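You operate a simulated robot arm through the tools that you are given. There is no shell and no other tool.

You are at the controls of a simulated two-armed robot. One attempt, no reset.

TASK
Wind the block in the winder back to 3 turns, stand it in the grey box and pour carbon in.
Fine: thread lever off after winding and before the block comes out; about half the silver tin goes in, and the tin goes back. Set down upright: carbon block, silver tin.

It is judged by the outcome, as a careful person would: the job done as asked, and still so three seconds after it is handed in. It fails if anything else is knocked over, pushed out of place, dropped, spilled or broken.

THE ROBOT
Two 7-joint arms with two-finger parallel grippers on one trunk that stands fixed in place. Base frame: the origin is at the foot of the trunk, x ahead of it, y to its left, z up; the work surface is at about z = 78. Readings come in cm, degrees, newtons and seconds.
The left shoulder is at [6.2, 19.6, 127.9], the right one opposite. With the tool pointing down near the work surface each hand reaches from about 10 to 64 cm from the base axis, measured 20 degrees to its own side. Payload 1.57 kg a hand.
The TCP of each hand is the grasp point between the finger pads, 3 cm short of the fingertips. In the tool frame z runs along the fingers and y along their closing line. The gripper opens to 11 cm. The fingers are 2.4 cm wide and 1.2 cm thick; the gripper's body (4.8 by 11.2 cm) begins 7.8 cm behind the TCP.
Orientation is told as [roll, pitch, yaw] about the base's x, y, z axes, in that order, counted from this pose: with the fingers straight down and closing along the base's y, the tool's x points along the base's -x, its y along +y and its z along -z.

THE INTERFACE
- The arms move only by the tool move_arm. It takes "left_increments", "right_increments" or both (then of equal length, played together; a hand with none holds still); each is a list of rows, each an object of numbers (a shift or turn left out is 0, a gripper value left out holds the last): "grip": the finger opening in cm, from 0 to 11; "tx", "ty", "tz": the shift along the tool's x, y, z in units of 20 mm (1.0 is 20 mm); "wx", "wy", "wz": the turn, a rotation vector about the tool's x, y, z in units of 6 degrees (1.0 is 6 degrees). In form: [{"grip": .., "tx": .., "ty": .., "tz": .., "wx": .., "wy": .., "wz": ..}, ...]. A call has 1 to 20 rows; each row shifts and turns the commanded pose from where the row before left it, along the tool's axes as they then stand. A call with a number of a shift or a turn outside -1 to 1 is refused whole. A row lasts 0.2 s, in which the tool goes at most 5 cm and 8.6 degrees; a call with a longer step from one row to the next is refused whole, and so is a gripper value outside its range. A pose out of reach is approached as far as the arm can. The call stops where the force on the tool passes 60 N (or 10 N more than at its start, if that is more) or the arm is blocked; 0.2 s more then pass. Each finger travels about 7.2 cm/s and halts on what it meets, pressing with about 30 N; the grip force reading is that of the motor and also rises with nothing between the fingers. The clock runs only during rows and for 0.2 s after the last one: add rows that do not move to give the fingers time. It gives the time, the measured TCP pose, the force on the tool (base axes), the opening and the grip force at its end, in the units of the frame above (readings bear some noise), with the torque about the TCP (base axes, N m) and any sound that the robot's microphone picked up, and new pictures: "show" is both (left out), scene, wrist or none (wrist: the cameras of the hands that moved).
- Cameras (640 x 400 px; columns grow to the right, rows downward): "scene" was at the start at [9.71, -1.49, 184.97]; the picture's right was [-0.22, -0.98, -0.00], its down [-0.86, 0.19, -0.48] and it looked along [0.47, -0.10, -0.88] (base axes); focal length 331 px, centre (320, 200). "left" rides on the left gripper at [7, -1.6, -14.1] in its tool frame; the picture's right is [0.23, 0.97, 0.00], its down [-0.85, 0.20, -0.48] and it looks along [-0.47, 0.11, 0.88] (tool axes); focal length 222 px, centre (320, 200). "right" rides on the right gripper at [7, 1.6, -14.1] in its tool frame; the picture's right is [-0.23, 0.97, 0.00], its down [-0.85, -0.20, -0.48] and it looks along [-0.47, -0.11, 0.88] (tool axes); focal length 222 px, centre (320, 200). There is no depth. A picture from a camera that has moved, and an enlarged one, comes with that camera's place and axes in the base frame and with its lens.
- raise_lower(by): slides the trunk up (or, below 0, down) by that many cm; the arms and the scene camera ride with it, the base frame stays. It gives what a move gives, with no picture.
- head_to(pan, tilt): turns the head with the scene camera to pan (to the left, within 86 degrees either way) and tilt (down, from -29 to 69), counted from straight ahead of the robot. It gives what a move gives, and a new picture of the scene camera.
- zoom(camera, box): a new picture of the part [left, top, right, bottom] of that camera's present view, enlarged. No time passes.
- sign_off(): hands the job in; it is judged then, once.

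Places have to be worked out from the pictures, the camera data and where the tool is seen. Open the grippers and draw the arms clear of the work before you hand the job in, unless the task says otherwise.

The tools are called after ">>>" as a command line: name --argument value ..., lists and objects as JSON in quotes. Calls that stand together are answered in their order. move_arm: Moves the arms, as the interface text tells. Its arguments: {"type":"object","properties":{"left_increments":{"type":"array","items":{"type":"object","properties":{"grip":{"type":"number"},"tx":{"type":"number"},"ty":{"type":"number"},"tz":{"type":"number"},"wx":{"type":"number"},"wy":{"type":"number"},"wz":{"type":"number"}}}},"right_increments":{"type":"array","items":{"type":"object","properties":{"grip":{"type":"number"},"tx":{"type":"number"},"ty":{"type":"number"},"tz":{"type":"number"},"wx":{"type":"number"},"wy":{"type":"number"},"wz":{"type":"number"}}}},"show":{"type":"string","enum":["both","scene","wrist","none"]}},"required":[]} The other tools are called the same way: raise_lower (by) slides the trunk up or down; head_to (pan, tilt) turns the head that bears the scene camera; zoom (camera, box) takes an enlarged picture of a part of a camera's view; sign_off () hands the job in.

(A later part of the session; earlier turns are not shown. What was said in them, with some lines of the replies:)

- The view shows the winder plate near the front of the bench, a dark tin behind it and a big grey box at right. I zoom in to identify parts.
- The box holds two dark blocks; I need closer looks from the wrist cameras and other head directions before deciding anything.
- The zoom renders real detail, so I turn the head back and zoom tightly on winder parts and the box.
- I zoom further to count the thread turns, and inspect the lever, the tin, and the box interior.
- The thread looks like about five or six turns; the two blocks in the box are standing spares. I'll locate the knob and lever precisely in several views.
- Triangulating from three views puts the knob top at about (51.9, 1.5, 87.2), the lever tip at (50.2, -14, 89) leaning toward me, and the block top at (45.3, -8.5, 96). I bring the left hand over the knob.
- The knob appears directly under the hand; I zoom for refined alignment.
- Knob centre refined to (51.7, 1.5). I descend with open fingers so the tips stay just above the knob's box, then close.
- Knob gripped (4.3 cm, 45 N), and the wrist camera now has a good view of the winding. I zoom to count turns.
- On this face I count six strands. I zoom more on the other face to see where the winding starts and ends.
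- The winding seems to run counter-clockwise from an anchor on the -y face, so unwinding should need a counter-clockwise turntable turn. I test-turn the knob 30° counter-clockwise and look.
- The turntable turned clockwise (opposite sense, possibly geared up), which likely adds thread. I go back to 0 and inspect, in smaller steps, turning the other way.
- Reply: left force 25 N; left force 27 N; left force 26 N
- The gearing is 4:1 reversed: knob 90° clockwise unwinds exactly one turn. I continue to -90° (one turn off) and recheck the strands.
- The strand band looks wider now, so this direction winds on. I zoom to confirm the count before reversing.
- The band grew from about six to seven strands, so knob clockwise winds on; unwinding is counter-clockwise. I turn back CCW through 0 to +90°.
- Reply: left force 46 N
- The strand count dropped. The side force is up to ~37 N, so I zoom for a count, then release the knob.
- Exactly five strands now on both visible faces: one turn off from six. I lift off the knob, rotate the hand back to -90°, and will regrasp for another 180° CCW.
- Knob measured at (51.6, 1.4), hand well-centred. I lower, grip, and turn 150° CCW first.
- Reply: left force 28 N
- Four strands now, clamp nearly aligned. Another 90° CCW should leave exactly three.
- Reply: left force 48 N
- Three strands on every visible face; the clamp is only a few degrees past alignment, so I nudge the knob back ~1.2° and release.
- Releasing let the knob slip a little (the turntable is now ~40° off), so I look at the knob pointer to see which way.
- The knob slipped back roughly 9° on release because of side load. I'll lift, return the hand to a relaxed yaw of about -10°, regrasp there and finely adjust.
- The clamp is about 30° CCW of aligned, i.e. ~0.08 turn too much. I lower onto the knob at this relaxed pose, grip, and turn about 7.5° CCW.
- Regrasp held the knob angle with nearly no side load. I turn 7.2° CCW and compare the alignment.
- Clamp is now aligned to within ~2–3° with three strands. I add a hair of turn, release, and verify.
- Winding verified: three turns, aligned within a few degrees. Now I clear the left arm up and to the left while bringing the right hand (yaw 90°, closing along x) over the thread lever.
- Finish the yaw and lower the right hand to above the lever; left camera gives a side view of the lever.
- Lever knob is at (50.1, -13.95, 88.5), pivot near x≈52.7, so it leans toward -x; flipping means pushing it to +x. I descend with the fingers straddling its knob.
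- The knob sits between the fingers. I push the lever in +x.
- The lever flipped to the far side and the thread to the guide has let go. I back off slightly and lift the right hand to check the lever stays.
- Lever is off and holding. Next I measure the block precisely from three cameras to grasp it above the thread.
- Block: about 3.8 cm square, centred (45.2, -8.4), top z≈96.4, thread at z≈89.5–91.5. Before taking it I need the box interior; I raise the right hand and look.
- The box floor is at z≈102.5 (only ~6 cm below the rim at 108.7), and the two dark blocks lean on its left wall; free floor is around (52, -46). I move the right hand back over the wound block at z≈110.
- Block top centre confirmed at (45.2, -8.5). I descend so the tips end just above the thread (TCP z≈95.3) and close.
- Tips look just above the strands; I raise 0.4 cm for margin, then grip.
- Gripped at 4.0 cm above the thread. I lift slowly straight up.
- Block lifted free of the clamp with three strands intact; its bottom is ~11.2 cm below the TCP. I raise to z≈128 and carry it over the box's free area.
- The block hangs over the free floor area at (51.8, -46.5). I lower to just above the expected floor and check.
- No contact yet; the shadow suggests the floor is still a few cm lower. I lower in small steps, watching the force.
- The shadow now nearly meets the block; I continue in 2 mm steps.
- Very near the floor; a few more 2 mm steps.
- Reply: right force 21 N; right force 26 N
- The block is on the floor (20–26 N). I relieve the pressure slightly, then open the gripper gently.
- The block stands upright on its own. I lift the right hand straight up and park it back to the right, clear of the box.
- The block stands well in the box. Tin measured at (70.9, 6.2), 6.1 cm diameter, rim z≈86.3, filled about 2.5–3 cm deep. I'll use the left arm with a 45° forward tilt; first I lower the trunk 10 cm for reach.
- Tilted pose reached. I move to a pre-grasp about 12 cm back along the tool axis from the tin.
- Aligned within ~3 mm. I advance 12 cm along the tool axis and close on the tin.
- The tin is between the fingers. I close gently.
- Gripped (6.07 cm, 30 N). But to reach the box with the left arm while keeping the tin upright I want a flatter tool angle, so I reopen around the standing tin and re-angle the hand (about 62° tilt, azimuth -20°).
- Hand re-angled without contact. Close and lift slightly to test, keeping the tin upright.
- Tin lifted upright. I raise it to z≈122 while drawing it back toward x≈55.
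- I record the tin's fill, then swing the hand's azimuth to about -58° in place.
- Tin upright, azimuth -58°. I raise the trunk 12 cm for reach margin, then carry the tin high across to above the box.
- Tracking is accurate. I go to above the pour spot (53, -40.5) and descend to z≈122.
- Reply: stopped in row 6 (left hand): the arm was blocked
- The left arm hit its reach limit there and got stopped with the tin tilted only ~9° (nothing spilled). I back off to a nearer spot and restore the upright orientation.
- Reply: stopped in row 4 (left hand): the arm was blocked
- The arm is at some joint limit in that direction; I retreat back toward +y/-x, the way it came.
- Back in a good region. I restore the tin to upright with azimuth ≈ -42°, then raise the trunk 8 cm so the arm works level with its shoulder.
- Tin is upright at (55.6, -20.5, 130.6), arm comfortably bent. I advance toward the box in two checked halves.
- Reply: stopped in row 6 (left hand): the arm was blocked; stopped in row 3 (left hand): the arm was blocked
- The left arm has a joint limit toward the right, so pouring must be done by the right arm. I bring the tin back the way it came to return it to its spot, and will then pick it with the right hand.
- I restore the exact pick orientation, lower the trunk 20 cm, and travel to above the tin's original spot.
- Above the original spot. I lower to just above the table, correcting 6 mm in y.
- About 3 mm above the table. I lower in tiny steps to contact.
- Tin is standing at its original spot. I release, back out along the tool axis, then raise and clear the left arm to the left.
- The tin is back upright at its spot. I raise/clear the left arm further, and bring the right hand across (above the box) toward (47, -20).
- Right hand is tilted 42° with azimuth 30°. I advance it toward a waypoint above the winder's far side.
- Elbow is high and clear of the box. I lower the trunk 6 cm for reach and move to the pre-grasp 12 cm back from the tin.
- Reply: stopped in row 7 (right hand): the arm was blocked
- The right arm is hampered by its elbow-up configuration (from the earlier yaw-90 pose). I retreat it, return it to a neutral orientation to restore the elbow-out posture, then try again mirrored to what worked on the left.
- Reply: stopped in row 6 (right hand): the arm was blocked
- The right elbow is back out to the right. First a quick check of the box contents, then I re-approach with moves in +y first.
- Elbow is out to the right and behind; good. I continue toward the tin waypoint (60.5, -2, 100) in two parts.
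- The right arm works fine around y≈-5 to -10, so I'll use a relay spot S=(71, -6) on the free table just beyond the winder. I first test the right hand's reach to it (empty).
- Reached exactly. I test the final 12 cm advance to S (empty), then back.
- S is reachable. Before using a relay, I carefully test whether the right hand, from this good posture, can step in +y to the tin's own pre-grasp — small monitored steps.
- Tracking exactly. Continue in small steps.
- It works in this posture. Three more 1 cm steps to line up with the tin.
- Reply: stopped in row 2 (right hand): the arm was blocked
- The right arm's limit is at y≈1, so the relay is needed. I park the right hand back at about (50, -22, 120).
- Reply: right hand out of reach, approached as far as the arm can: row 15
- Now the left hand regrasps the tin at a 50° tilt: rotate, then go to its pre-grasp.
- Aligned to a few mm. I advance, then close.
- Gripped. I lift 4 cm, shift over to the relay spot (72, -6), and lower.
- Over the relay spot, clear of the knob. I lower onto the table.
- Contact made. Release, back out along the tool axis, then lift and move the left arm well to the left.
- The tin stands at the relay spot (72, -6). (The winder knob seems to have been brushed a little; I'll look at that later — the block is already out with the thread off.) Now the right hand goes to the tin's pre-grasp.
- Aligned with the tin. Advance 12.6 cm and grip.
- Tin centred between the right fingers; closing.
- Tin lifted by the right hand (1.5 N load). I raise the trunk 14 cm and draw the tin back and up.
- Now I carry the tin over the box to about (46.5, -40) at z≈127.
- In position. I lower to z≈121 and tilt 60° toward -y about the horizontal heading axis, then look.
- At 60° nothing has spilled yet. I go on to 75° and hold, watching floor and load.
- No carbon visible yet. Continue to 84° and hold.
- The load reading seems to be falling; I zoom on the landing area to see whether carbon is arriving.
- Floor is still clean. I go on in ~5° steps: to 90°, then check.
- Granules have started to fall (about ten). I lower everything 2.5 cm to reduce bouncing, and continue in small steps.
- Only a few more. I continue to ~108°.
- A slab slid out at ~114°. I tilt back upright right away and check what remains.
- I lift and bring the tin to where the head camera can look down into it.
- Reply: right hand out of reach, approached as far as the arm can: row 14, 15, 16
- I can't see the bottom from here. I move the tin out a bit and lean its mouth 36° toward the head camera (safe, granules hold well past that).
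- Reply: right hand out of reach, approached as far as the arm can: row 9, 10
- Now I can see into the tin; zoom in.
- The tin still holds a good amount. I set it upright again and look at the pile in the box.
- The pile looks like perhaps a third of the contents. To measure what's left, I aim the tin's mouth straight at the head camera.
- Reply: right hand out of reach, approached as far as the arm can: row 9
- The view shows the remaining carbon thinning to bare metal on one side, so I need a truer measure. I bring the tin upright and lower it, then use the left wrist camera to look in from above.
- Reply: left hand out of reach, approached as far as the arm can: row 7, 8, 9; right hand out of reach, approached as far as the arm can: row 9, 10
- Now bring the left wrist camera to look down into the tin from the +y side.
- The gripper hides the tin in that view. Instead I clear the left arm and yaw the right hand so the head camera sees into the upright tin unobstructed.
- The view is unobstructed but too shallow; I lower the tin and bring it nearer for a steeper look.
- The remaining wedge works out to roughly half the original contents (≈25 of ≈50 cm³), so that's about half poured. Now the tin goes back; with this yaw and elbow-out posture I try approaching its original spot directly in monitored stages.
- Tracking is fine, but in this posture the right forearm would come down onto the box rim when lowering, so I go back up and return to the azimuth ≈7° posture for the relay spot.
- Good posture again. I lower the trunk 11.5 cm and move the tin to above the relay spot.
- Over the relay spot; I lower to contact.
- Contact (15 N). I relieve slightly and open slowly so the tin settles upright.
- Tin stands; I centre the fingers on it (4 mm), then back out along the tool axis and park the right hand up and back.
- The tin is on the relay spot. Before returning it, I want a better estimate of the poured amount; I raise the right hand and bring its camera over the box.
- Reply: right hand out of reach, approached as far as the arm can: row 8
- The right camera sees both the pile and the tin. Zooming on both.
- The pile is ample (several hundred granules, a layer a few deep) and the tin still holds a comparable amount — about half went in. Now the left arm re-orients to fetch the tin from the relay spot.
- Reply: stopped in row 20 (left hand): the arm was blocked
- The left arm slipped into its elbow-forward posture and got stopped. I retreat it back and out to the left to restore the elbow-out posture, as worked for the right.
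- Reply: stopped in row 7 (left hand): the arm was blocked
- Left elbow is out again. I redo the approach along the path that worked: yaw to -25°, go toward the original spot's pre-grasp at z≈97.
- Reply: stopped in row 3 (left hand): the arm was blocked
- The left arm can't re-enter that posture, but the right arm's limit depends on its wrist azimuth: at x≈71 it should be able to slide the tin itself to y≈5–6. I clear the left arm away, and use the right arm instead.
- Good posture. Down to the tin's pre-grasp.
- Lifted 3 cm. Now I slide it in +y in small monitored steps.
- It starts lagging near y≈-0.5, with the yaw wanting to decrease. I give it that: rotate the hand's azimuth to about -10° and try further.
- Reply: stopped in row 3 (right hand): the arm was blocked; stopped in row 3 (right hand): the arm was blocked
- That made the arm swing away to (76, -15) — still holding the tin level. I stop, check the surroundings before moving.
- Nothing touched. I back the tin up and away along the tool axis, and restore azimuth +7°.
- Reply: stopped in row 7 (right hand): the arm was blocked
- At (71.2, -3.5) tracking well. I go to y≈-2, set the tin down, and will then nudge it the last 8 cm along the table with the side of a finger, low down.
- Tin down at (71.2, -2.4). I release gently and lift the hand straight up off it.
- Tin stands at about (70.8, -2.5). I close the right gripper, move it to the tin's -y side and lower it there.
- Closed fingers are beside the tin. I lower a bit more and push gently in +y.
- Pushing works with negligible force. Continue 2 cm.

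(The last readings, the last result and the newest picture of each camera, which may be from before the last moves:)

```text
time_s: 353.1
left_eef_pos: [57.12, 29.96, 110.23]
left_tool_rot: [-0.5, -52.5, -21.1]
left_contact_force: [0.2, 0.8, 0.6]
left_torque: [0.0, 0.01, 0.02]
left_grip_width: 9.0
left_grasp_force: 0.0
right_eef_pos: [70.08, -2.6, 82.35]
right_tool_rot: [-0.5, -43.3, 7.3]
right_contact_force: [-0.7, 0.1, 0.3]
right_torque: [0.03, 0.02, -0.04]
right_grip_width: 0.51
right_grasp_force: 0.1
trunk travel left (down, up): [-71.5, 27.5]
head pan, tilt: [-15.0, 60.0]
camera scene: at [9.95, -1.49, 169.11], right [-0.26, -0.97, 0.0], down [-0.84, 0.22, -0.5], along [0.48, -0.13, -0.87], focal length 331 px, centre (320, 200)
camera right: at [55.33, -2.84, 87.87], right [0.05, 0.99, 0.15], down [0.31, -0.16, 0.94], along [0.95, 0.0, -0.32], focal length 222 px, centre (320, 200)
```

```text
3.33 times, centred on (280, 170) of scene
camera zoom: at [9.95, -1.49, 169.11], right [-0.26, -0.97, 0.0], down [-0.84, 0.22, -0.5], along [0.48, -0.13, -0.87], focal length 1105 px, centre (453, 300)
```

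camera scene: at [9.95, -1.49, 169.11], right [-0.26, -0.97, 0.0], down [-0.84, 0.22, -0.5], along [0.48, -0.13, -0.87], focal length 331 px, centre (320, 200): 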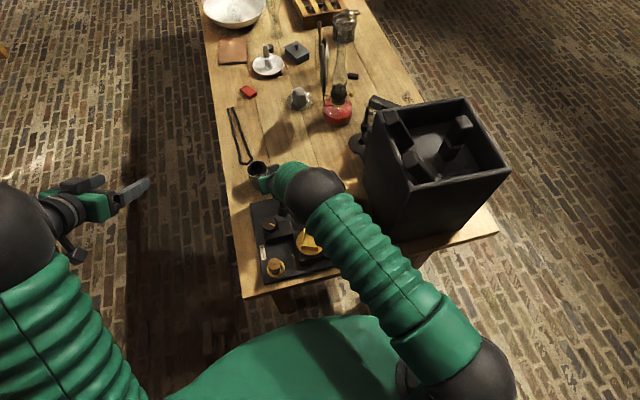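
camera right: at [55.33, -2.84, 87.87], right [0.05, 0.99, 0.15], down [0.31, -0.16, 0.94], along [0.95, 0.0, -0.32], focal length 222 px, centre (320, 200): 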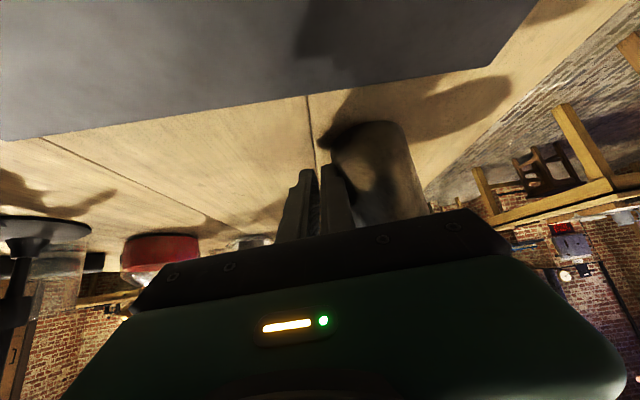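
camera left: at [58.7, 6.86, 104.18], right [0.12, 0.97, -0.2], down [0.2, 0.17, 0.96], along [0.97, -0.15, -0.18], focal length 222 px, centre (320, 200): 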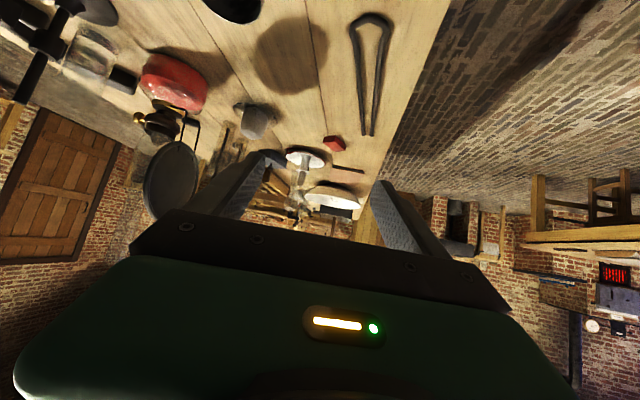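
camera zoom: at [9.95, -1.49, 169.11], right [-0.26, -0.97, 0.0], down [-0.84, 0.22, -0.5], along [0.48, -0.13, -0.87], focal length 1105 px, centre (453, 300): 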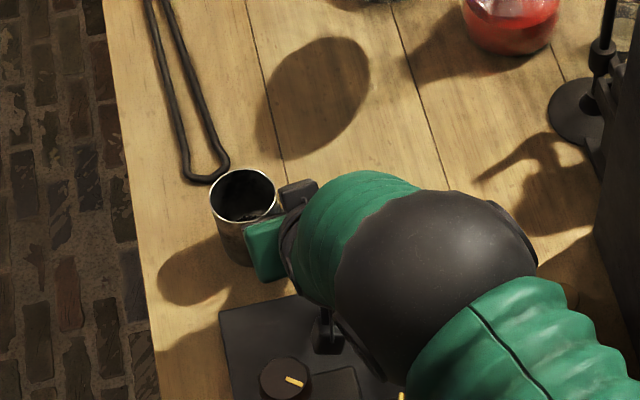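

Tin now at about (72, 1.8). I use the slow opening of the gripper itself to push it the remaining ~4.3 cm.

>>> move_arm --right_increments '[{"grip": 1}, {"grip": 1.5}, {"grip": 2}, {"grip": 2.5}, {"grip": 3}, {"grip": 3.5}, {"grip": 4}, {"grip": 4.5}, {"grip": 5}, {}]' --show "wrist"

>>> zoom --camera "scene" --box '[220, 130, 320, 230]'

```text
time_s: 355.3
left_eef_pos: [57.07, 30.09, 110.14]
left_tool_rot: [-0.7, -52.3, -21.1]
left_contact_force: [-0.6, 0.3, -0.9]
left_torque: [0.01, 0.01, 0.0]
left_grip_width: 9.0
left_grasp_force: 0.1
right_eef_pos: [70.07, -2.7, 82.35]
right_tool_rot: [-0.6, -43.5, 7.2]
right_contact_force: [0.2, -0.2, -0.1]
right_torque: [0.03, 0.01, 0.0]
right_grip_width: 4.99
right_grasp_force: 0.1
trunk travel left (down, up): [-71.5, 27.5]
head pan, tilt: [-15.0, 60.0]
camera right: at [55.32, -2.85, 87.87], right [0.05, 0.99, 0.15], down [0.31, -0.16, 0.94], along [0.95, 0.0, -0.32], focal length 222 px, centre (320, 200)
```

right: 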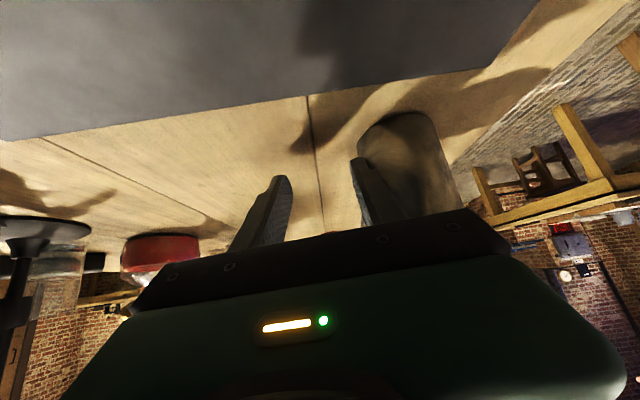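

```text
4.00 times, centred on (270, 180) of scene
camera zoom: at [9.95, -1.49, 169.11], right [-0.26, -0.97, 0.0], down [-0.84, 0.22, -0.5], along [0.48, -0.13, -0.87], focal length 1326 px, centre (520, 280)
```

zoom: 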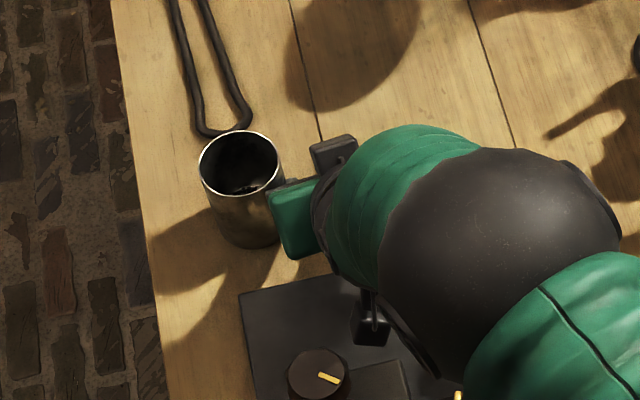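

Tin at about (71.6, 4.1). Two more centimetres.

>>> move_arm --right_increments '[{"grip": 5.5}, {"grip": 6}, {"grip": 6.5}, {"grip": 7}, {"grip": 7.5}, {"grip": 8}, {"grip": 8.5}, {"grip": 9}, {}]' --show "wrist"

>>> zoom --camera "scene" --box '[220, 130, 320, 230]'

```text
time_s: 357.3
left_eef_pos: [57.0, 29.89, 110.2]
left_tool_rot: [-0.5, -52.5, -21.2]
left_contact_force: [0.3, 0.3, -0.5]
left_torque: [0.01, 0.0, -0.03]
left_grip_width: 8.98
left_grasp_force: 0.0
right_eef_pos: [70.17, -2.65, 82.39]
right_tool_rot: [-0.7, -43.4, 7.3]
right_contact_force: [-0.4, 0.2, 0.0]
right_torque: [-0.01, -0.01, -0.02]
right_grip_width: 8.99
right_grasp_force: 0.0
trunk travel left (down, up): [-71.5, 27.5]
head pan, tilt: [-15.0, 60.0]
camera right: at [55.32, -2.85, 87.87], right [0.05, 0.99, 0.15], down [0.31, -0.16, 0.94], along [0.95, 0.0, -0.32], focal length 222 px, centre (320, 200)
```

right: 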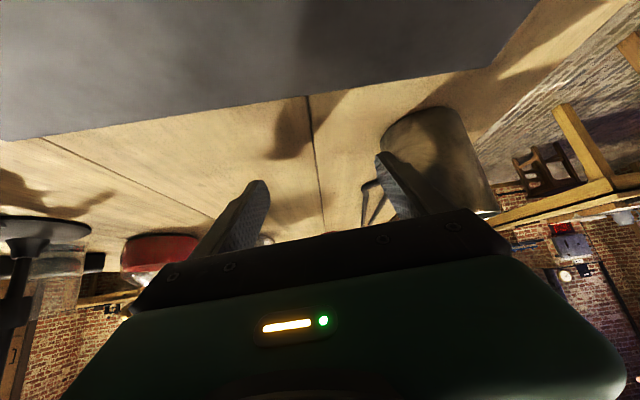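

```text
4.00 times, centred on (270, 180) of scene
camera zoom: at [9.95, -1.49, 169.11], right [-0.26, -0.97, 0.0], down [-0.84, 0.22, -0.5], along [0.48, -0.13, -0.87], focal length 1326 px, centre (520, 280)
```

zoom: 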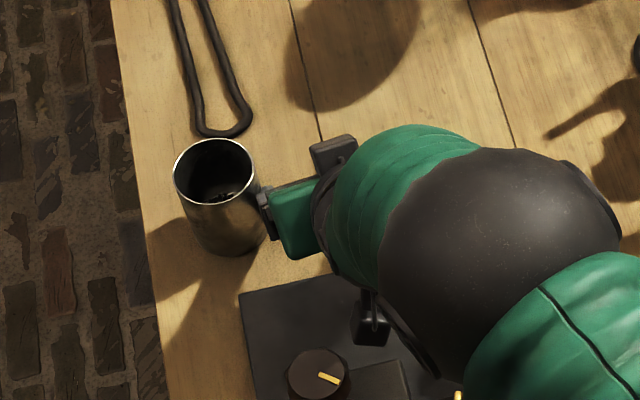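

Tin is at (71.2, 6.1) — its original place. I ease the finger off and lift the right hand straight up and away.

>>> move_arm --right_increments '[{"grip": 8.5}, {"grip": 7.5}, {"ty": -0.3}, {"tx": -0.4, "tz": -0.42, "ty": -0.3}, {"tx": -0.688, "tz": -0.725, "ty": -0.2}, {"tx": -0.688, "tz": -0.725}, {"tx": -0.688, "tz": -0.725}, {"tx": -0.688, "tz": -0.725}, {"tx": -0.688, "tz": -0.725}, {"tx": -0.688, "tz": -0.725}, {"tx": -0.2, "ty": -0.606, "tz": -0.894}, {"tx": -0.2, "ty": -0.606, "tz": -0.894}, {"tx": -0.2, "ty": -0.606, "tz": -0.894}, {"tx": -0.2, "ty": -0.606, "tz": -0.894}, {"tx": -0.2, "ty": -0.606, "tz": -0.894}, {"tx": -0.2, "ty": -0.606, "tz": -0.894}, {"tx": -0.2, "ty": -0.606, "tz": -0.894}, {"tx": -0.2, "ty": -0.606, "tz": -0.894}, {}]' --show "scene"

>>> zoom --camera "scene" --box '[220, 130, 320, 290]'

>>> zoom --camera "scene" --box '[350, 80, 520, 260]'

```text
time_s: 361.3
left_eef_pos: [57.09, 29.78, 110.18]
left_tool_rot: [-0.5, -52.4, -21.1]
left_contact_force: [1.2, -0.4, 0.0]
left_torque: [0.01, 0.01, 0.04]
left_grip_width: 9.02
left_grasp_force: 0.1
right_eef_pos: [64.04, -14.91, 108.19]
right_tool_rot: [-0.6, -43.4, 7.2]
right_contact_force: [-0.6, 0.7, 0.8]
right_torque: [0.02, 0.0, 0.0]
right_grip_width: 7.51
right_grasp_force: 0.1
trunk travel left (down, up): [-71.5, 27.5]
head pan, tilt: [-15.0, 60.0]
camera scene: at [9.92, -1.61, 169.11], right [-0.26, -0.97, 0.0], down [-0.84, 0.22, -0.5], along [0.48, -0.13, -0.87], focal length 331 px, centre (320, 200)
```

scene: 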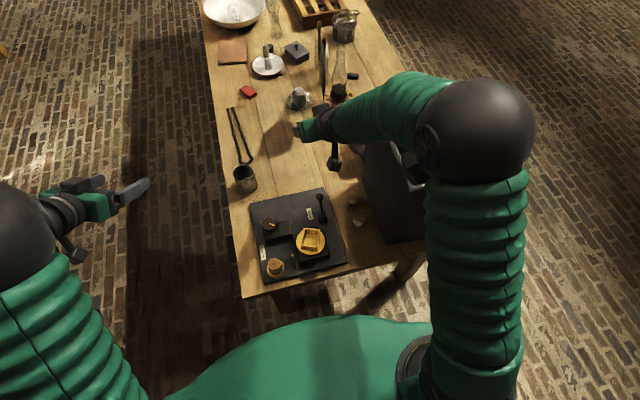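

```text
2.50 times, centred on (270, 210) of scene
camera zoom: at [9.92, -1.61, 169.11], right [-0.26, -0.97, 0.0], down [-0.84, 0.22, -0.5], along [0.48, -0.13, -0.87], focal length 829 px, centre (445, 175)
```

zoom: 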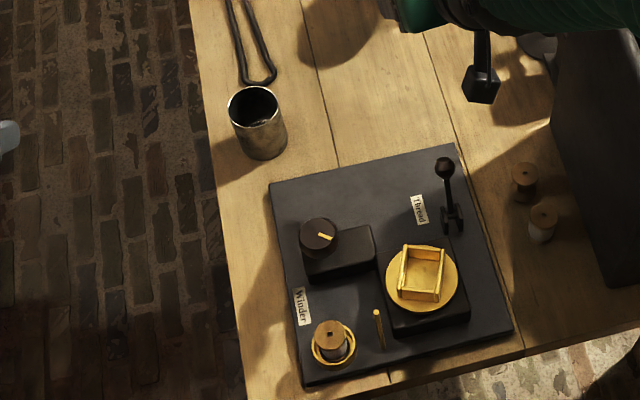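

```text
2.22 times, centred on (435, 170) of scene
camera zoom: at [9.92, -1.61, 169.11], right [-0.26, -0.97, 0.0], down [-0.84, 0.22, -0.5], along [0.48, -0.13, -0.87], focal length 736 px, centre (64, 267)
```

zoom: 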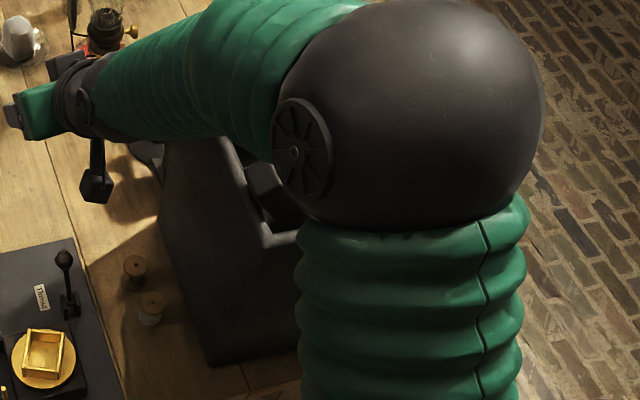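

The tin is back upright in its place. I raise the trunk and withdraw both arms clear of the work.

>>> raise_lower --by 16

>>> move_arm --right_increments '[{"tx": 0.3, "ty": -0.39, "tz": -0.975, "grip": 9}, {"tx": 0.3, "ty": -0.39, "tz": -0.975}, {"tx": 0.3, "ty": -0.39, "tz": -0.975}, {"tx": 0.3, "ty": -0.39, "tz": -0.975}, {"tx": 0.3, "ty": -0.39, "tz": -0.975}, {"tx": 0.3, "ty": -0.39, "tz": -0.975}, {"tx": 0.3, "ty": -0.39, "tz": -0.975}, {"tx": 0.3, "ty": -0.39, "tz": -0.975}, {"tx": 0.3, "ty": -0.39, "tz": -0.975}, {"tx": 0.3, "ty": -0.39, "tz": -0.975}, {"tz": -0.975, "ty": -0.5}, {"tz": -0.975, "ty": -0.5}, {}]' --show "scene"

>>> zoom --camera "scene" --box '[340, 100, 500, 270]'

```text
time_s: 363.2
left_eef_pos: [57.03, 29.87, 126.2]
left_tool_rot: [-0.5, -52.4, -21.1]
left_contact_force: [0.2, -0.4, -0.7]
left_torque: [0.02, 0.02, 0.01]
left_grip_width: 8.99
left_grasp_force: 0.1
right_eef_pos: [63.92, -14.85, 124.03]
right_tool_rot: [-0.6, -43.4, 7.1]
right_contact_force: [0.5, 0.2, -0.7]
right_torque: [-0.01, -0.01, 0.0]
right_grip_width: 7.5
right_grasp_force: 0.0
trunk travel left (down, up): [-87.5, 11.5]
head pan, tilt: [-15.0, 60.0]
```

```text
time_s: 366.0
left_eef_pos: [57.08, 29.77, 126.26]
left_tool_rot: [-0.3, -52.4, -21.2]
left_contact_force: [0.8, 0.0, -0.2]
left_torque: [0.01, -0.02, 0.02]
left_grip_width: 8.98
left_grasp_force: 0.0
right_eef_pos: [44.84, -27.18, 137.07]
right_tool_rot: [-0.5, -43.4, 7.1]
right_contact_force: [0.3, 0.0, -0.8]
right_torque: [0.0, 0.0, 0.02]
right_grip_width: 9.03
right_grasp_force: 0.0
trunk travel left (down, up): [-87.5, 11.5]
head pan, tilt: [-15.0, 60.0]
camera scene: at [9.77, -1.91, 185.12], right [-0.26, -0.97, 0.0], down [-0.84, 0.22, -0.5], along [0.48, -0.13, -0.87], focal length 331 px, centre (320, 200)
```

scene: 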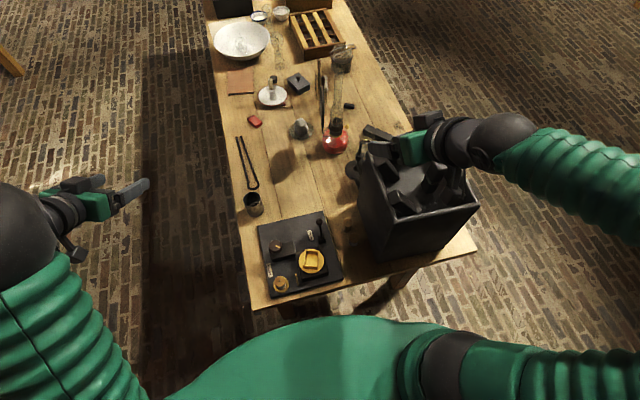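

```text
2.35 times, centred on (420, 185) of scene
camera zoom: at [9.77, -1.91, 185.12], right [-0.26, -0.97, 0.0], down [-0.84, 0.22, -0.5], along [0.48, -0.13, -0.87], focal length 780 px, centre (85, 235)
```

zoom: 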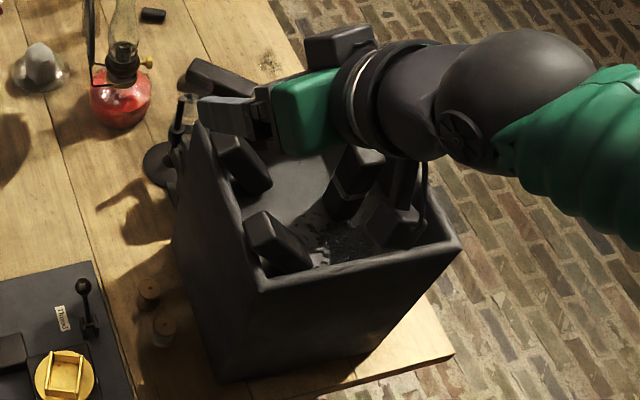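

>>> move_arm --right_increments '[{"ty": -1, "tz": -0.4}, {"ty": -1, "tz": -0.4}, {"ty": -1, "tz": -0.4}, {"ty": -1, "tz": -0.4}, {"ty": -1, "tz": -0.4}, {"ty": -1, "tz": -0.4}, {"ty": -1, "tz": -0.4}, {"ty": -1, "tz": -0.4}, {"ty": -1, "tz": -0.4}, {"ty": -1, "tz": -0.4}, {"ty": -1, "tz": -0.4}, {"ty": -1, "tz": -0.4}, {"ty": -1, "tz": -0.4}, {"ty": -1, "tz": -0.4}, {}]' --show "scene"

>>> zoom --camera "scene" --box '[340, 110, 490, 270]'

>>> zoom --camera "scene" --box '[405, 155, 465, 215]'

>>> zoom --camera "scene" --box '[230, 180, 350, 310]'

```text
time_s: 369.2
left_eef_pos: [57.06, 29.72, 126.18]
left_tool_rot: [-0.3, -52.4, -21.2]
left_contact_force: [-0.1, -0.8, -0.2]
left_torque: [0.02, 0.05, 0.0]
left_grip_width: 8.98
left_grasp_force: 0.0
right_eef_pos: [40.67, -55.6, 145.21]
right_tool_rot: [-0.3, -43.4, 7.2]
right_contact_force: [-0.4, 0.5, -0.2]
right_torque: [0.02, 0.04, 0.01]
right_grip_width: 9.01
right_grasp_force: 0.0
trunk travel left (down, up): [-87.5, 11.5]
head pan, tilt: [-15.0, 60.0]
camera scene: at [9.74, -1.93, 185.12], right [-0.26, -0.97, 0.0], down [-0.84, 0.22, -0.5], along [0.48, -0.13, -0.87], focal length 331 px, centre (320, 200)
```

scene: 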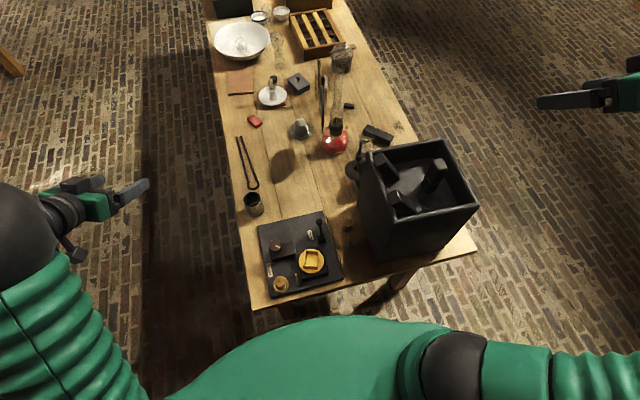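

```text
2.50 times, centred on (415, 190) of scene
camera zoom: at [9.74, -1.93, 185.12], right [-0.26, -0.97, 0.0], down [-0.84, 0.22, -0.5], along [0.48, -0.13, -0.87], focal length 829 px, centre (82, 225)
```

zoom: 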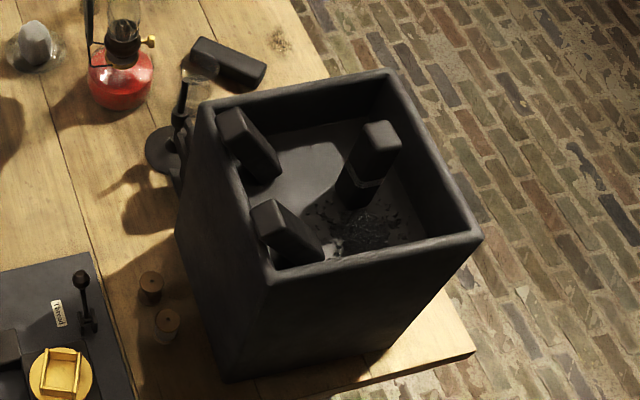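

```text
6.67 times, centred on (435, 185) of scene
camera zoom: at [9.74, -1.93, 185.12], right [-0.26, -0.97, 0.0], down [-0.84, 0.22, -0.5], along [0.48, -0.13, -0.87], focal length 2210 px, centre (-447, 300)
```

zoom: 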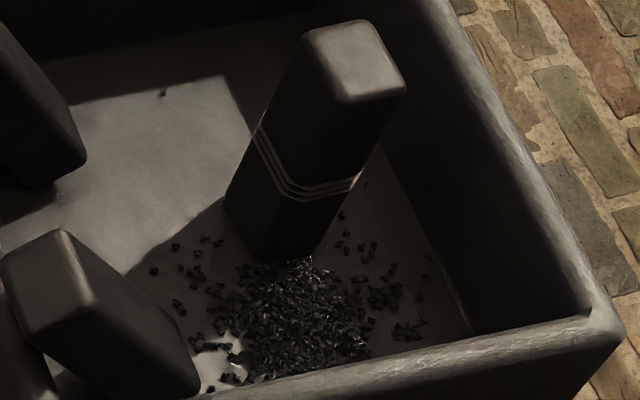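

```text
3.08 times, centred on (290, 245) of scene
camera zoom: at [9.74, -1.93, 185.12], right [-0.26, -0.97, 0.0], down [-0.84, 0.22, -0.5], along [0.48, -0.13, -0.87], focal length 1020 px, centre (412, 62)
```

zoom: 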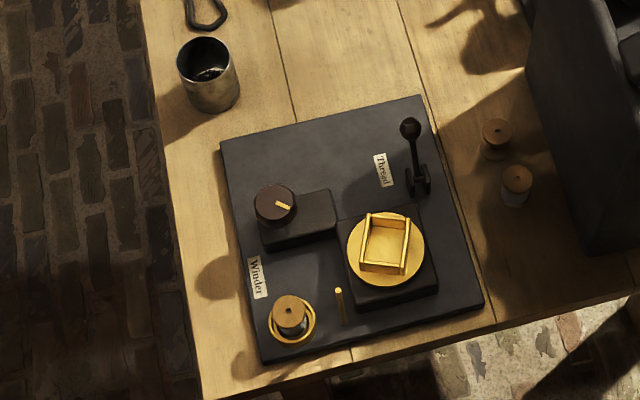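

Everything stands in place. One last look into the tin for the remaining amount, and across the table for strays.

>>> zoom --camera "scene" --box '[238, 185, 268, 215]'

>>> zoom --camera "scene" --box '[330, 190, 480, 290]'

>>> zoom --camera "left" --box '[0, 0, 640, 200]'

```text
13.33 times, centred on (253, 200) of scene
camera zoom: at [9.74, -1.93, 185.12], right [-0.26, -0.97, 0.0], down [-0.84, 0.22, -0.5], along [0.48, -0.13, -0.87], focal length 4419 px, centre (1213, 200)
```

zoom: 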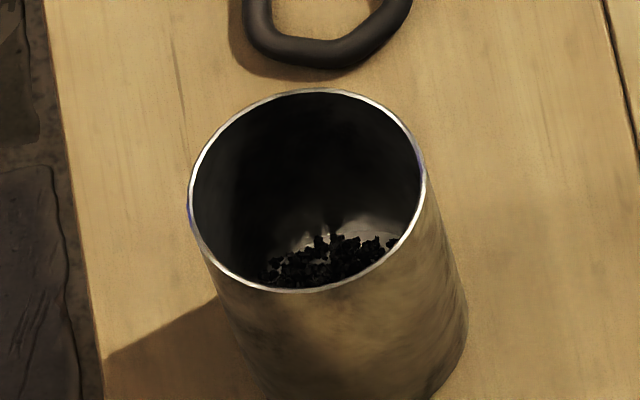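

```text
4.00 times, centred on (405, 240) of scene
camera zoom: at [9.74, -1.93, 185.12], right [-0.26, -0.97, 0.0], down [-0.84, 0.22, -0.5], along [0.48, -0.13, -0.87], focal length 1326 px, centre (-20, 40)
```

zoom: 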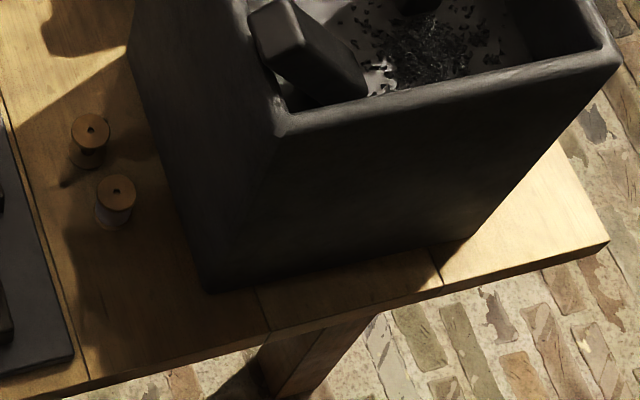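

```text
1.00 times, centred on (320, 100) of left (not enlarged: the box is as wide or as high as the picture)
camera zoom: at [42.04, 33.92, 129.29], right [0.23, 0.96, -0.18], down [0.21, 0.14, 0.97], along [0.95, -0.26, -0.17], focal length 222 px, centre (320, 300)
```

zoom: 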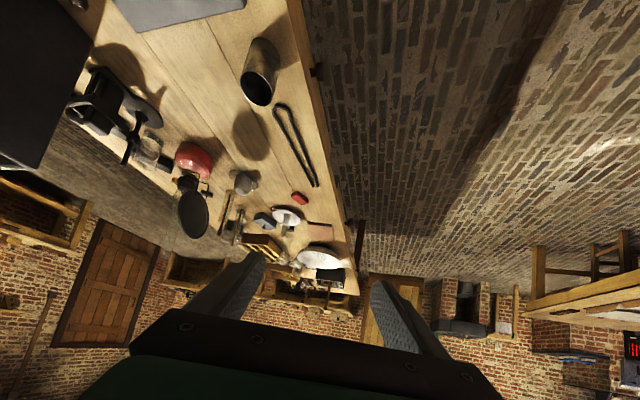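

Block stands upright in the box with three turns and carbon poured around it. The lever is off, the tin is back upright in its place with about half left, no carbon shows outside the box, and both open hands are clear. I hand the job in.

>>> sign_off

```text
The job is handed in.
```

I've handed the job in. The block is wound back to 3 turns and stands upright in the grey box with carbon poured in. These are the points I'm less sure of or that differ from a clean run:

- **Winding:** I counted six turns to start with and took the block back to three. The thread lever went off after winding and before the block came out. Three strands still show on the block in the box.
- **Carbon amount:** This is an estimate. The carbon stayed put until the tin was tipped well past horizontal, then slid out all at once. From the pile and what is left in the tin, I put the amount poured at between a third and a little over half. I did not pour again because another slide could have emptied it.
- **Tin:** It is upright at its original spot. My arms could not carry it the whole way, so it went via a spot just behind the winder. I slid it the last 8–9 cm along the table with a finger.
- **Winder knob:** After the block was out, one of my hands seems to have brushed the knob. The knob and turntable are no longer where I left them. The thread was already off and the block out by then, so the three turns were not affected.
- **Rest of the bench:** I saw nothing knocked over and no carbon outside the box. Both grippers are open and clear of the work.
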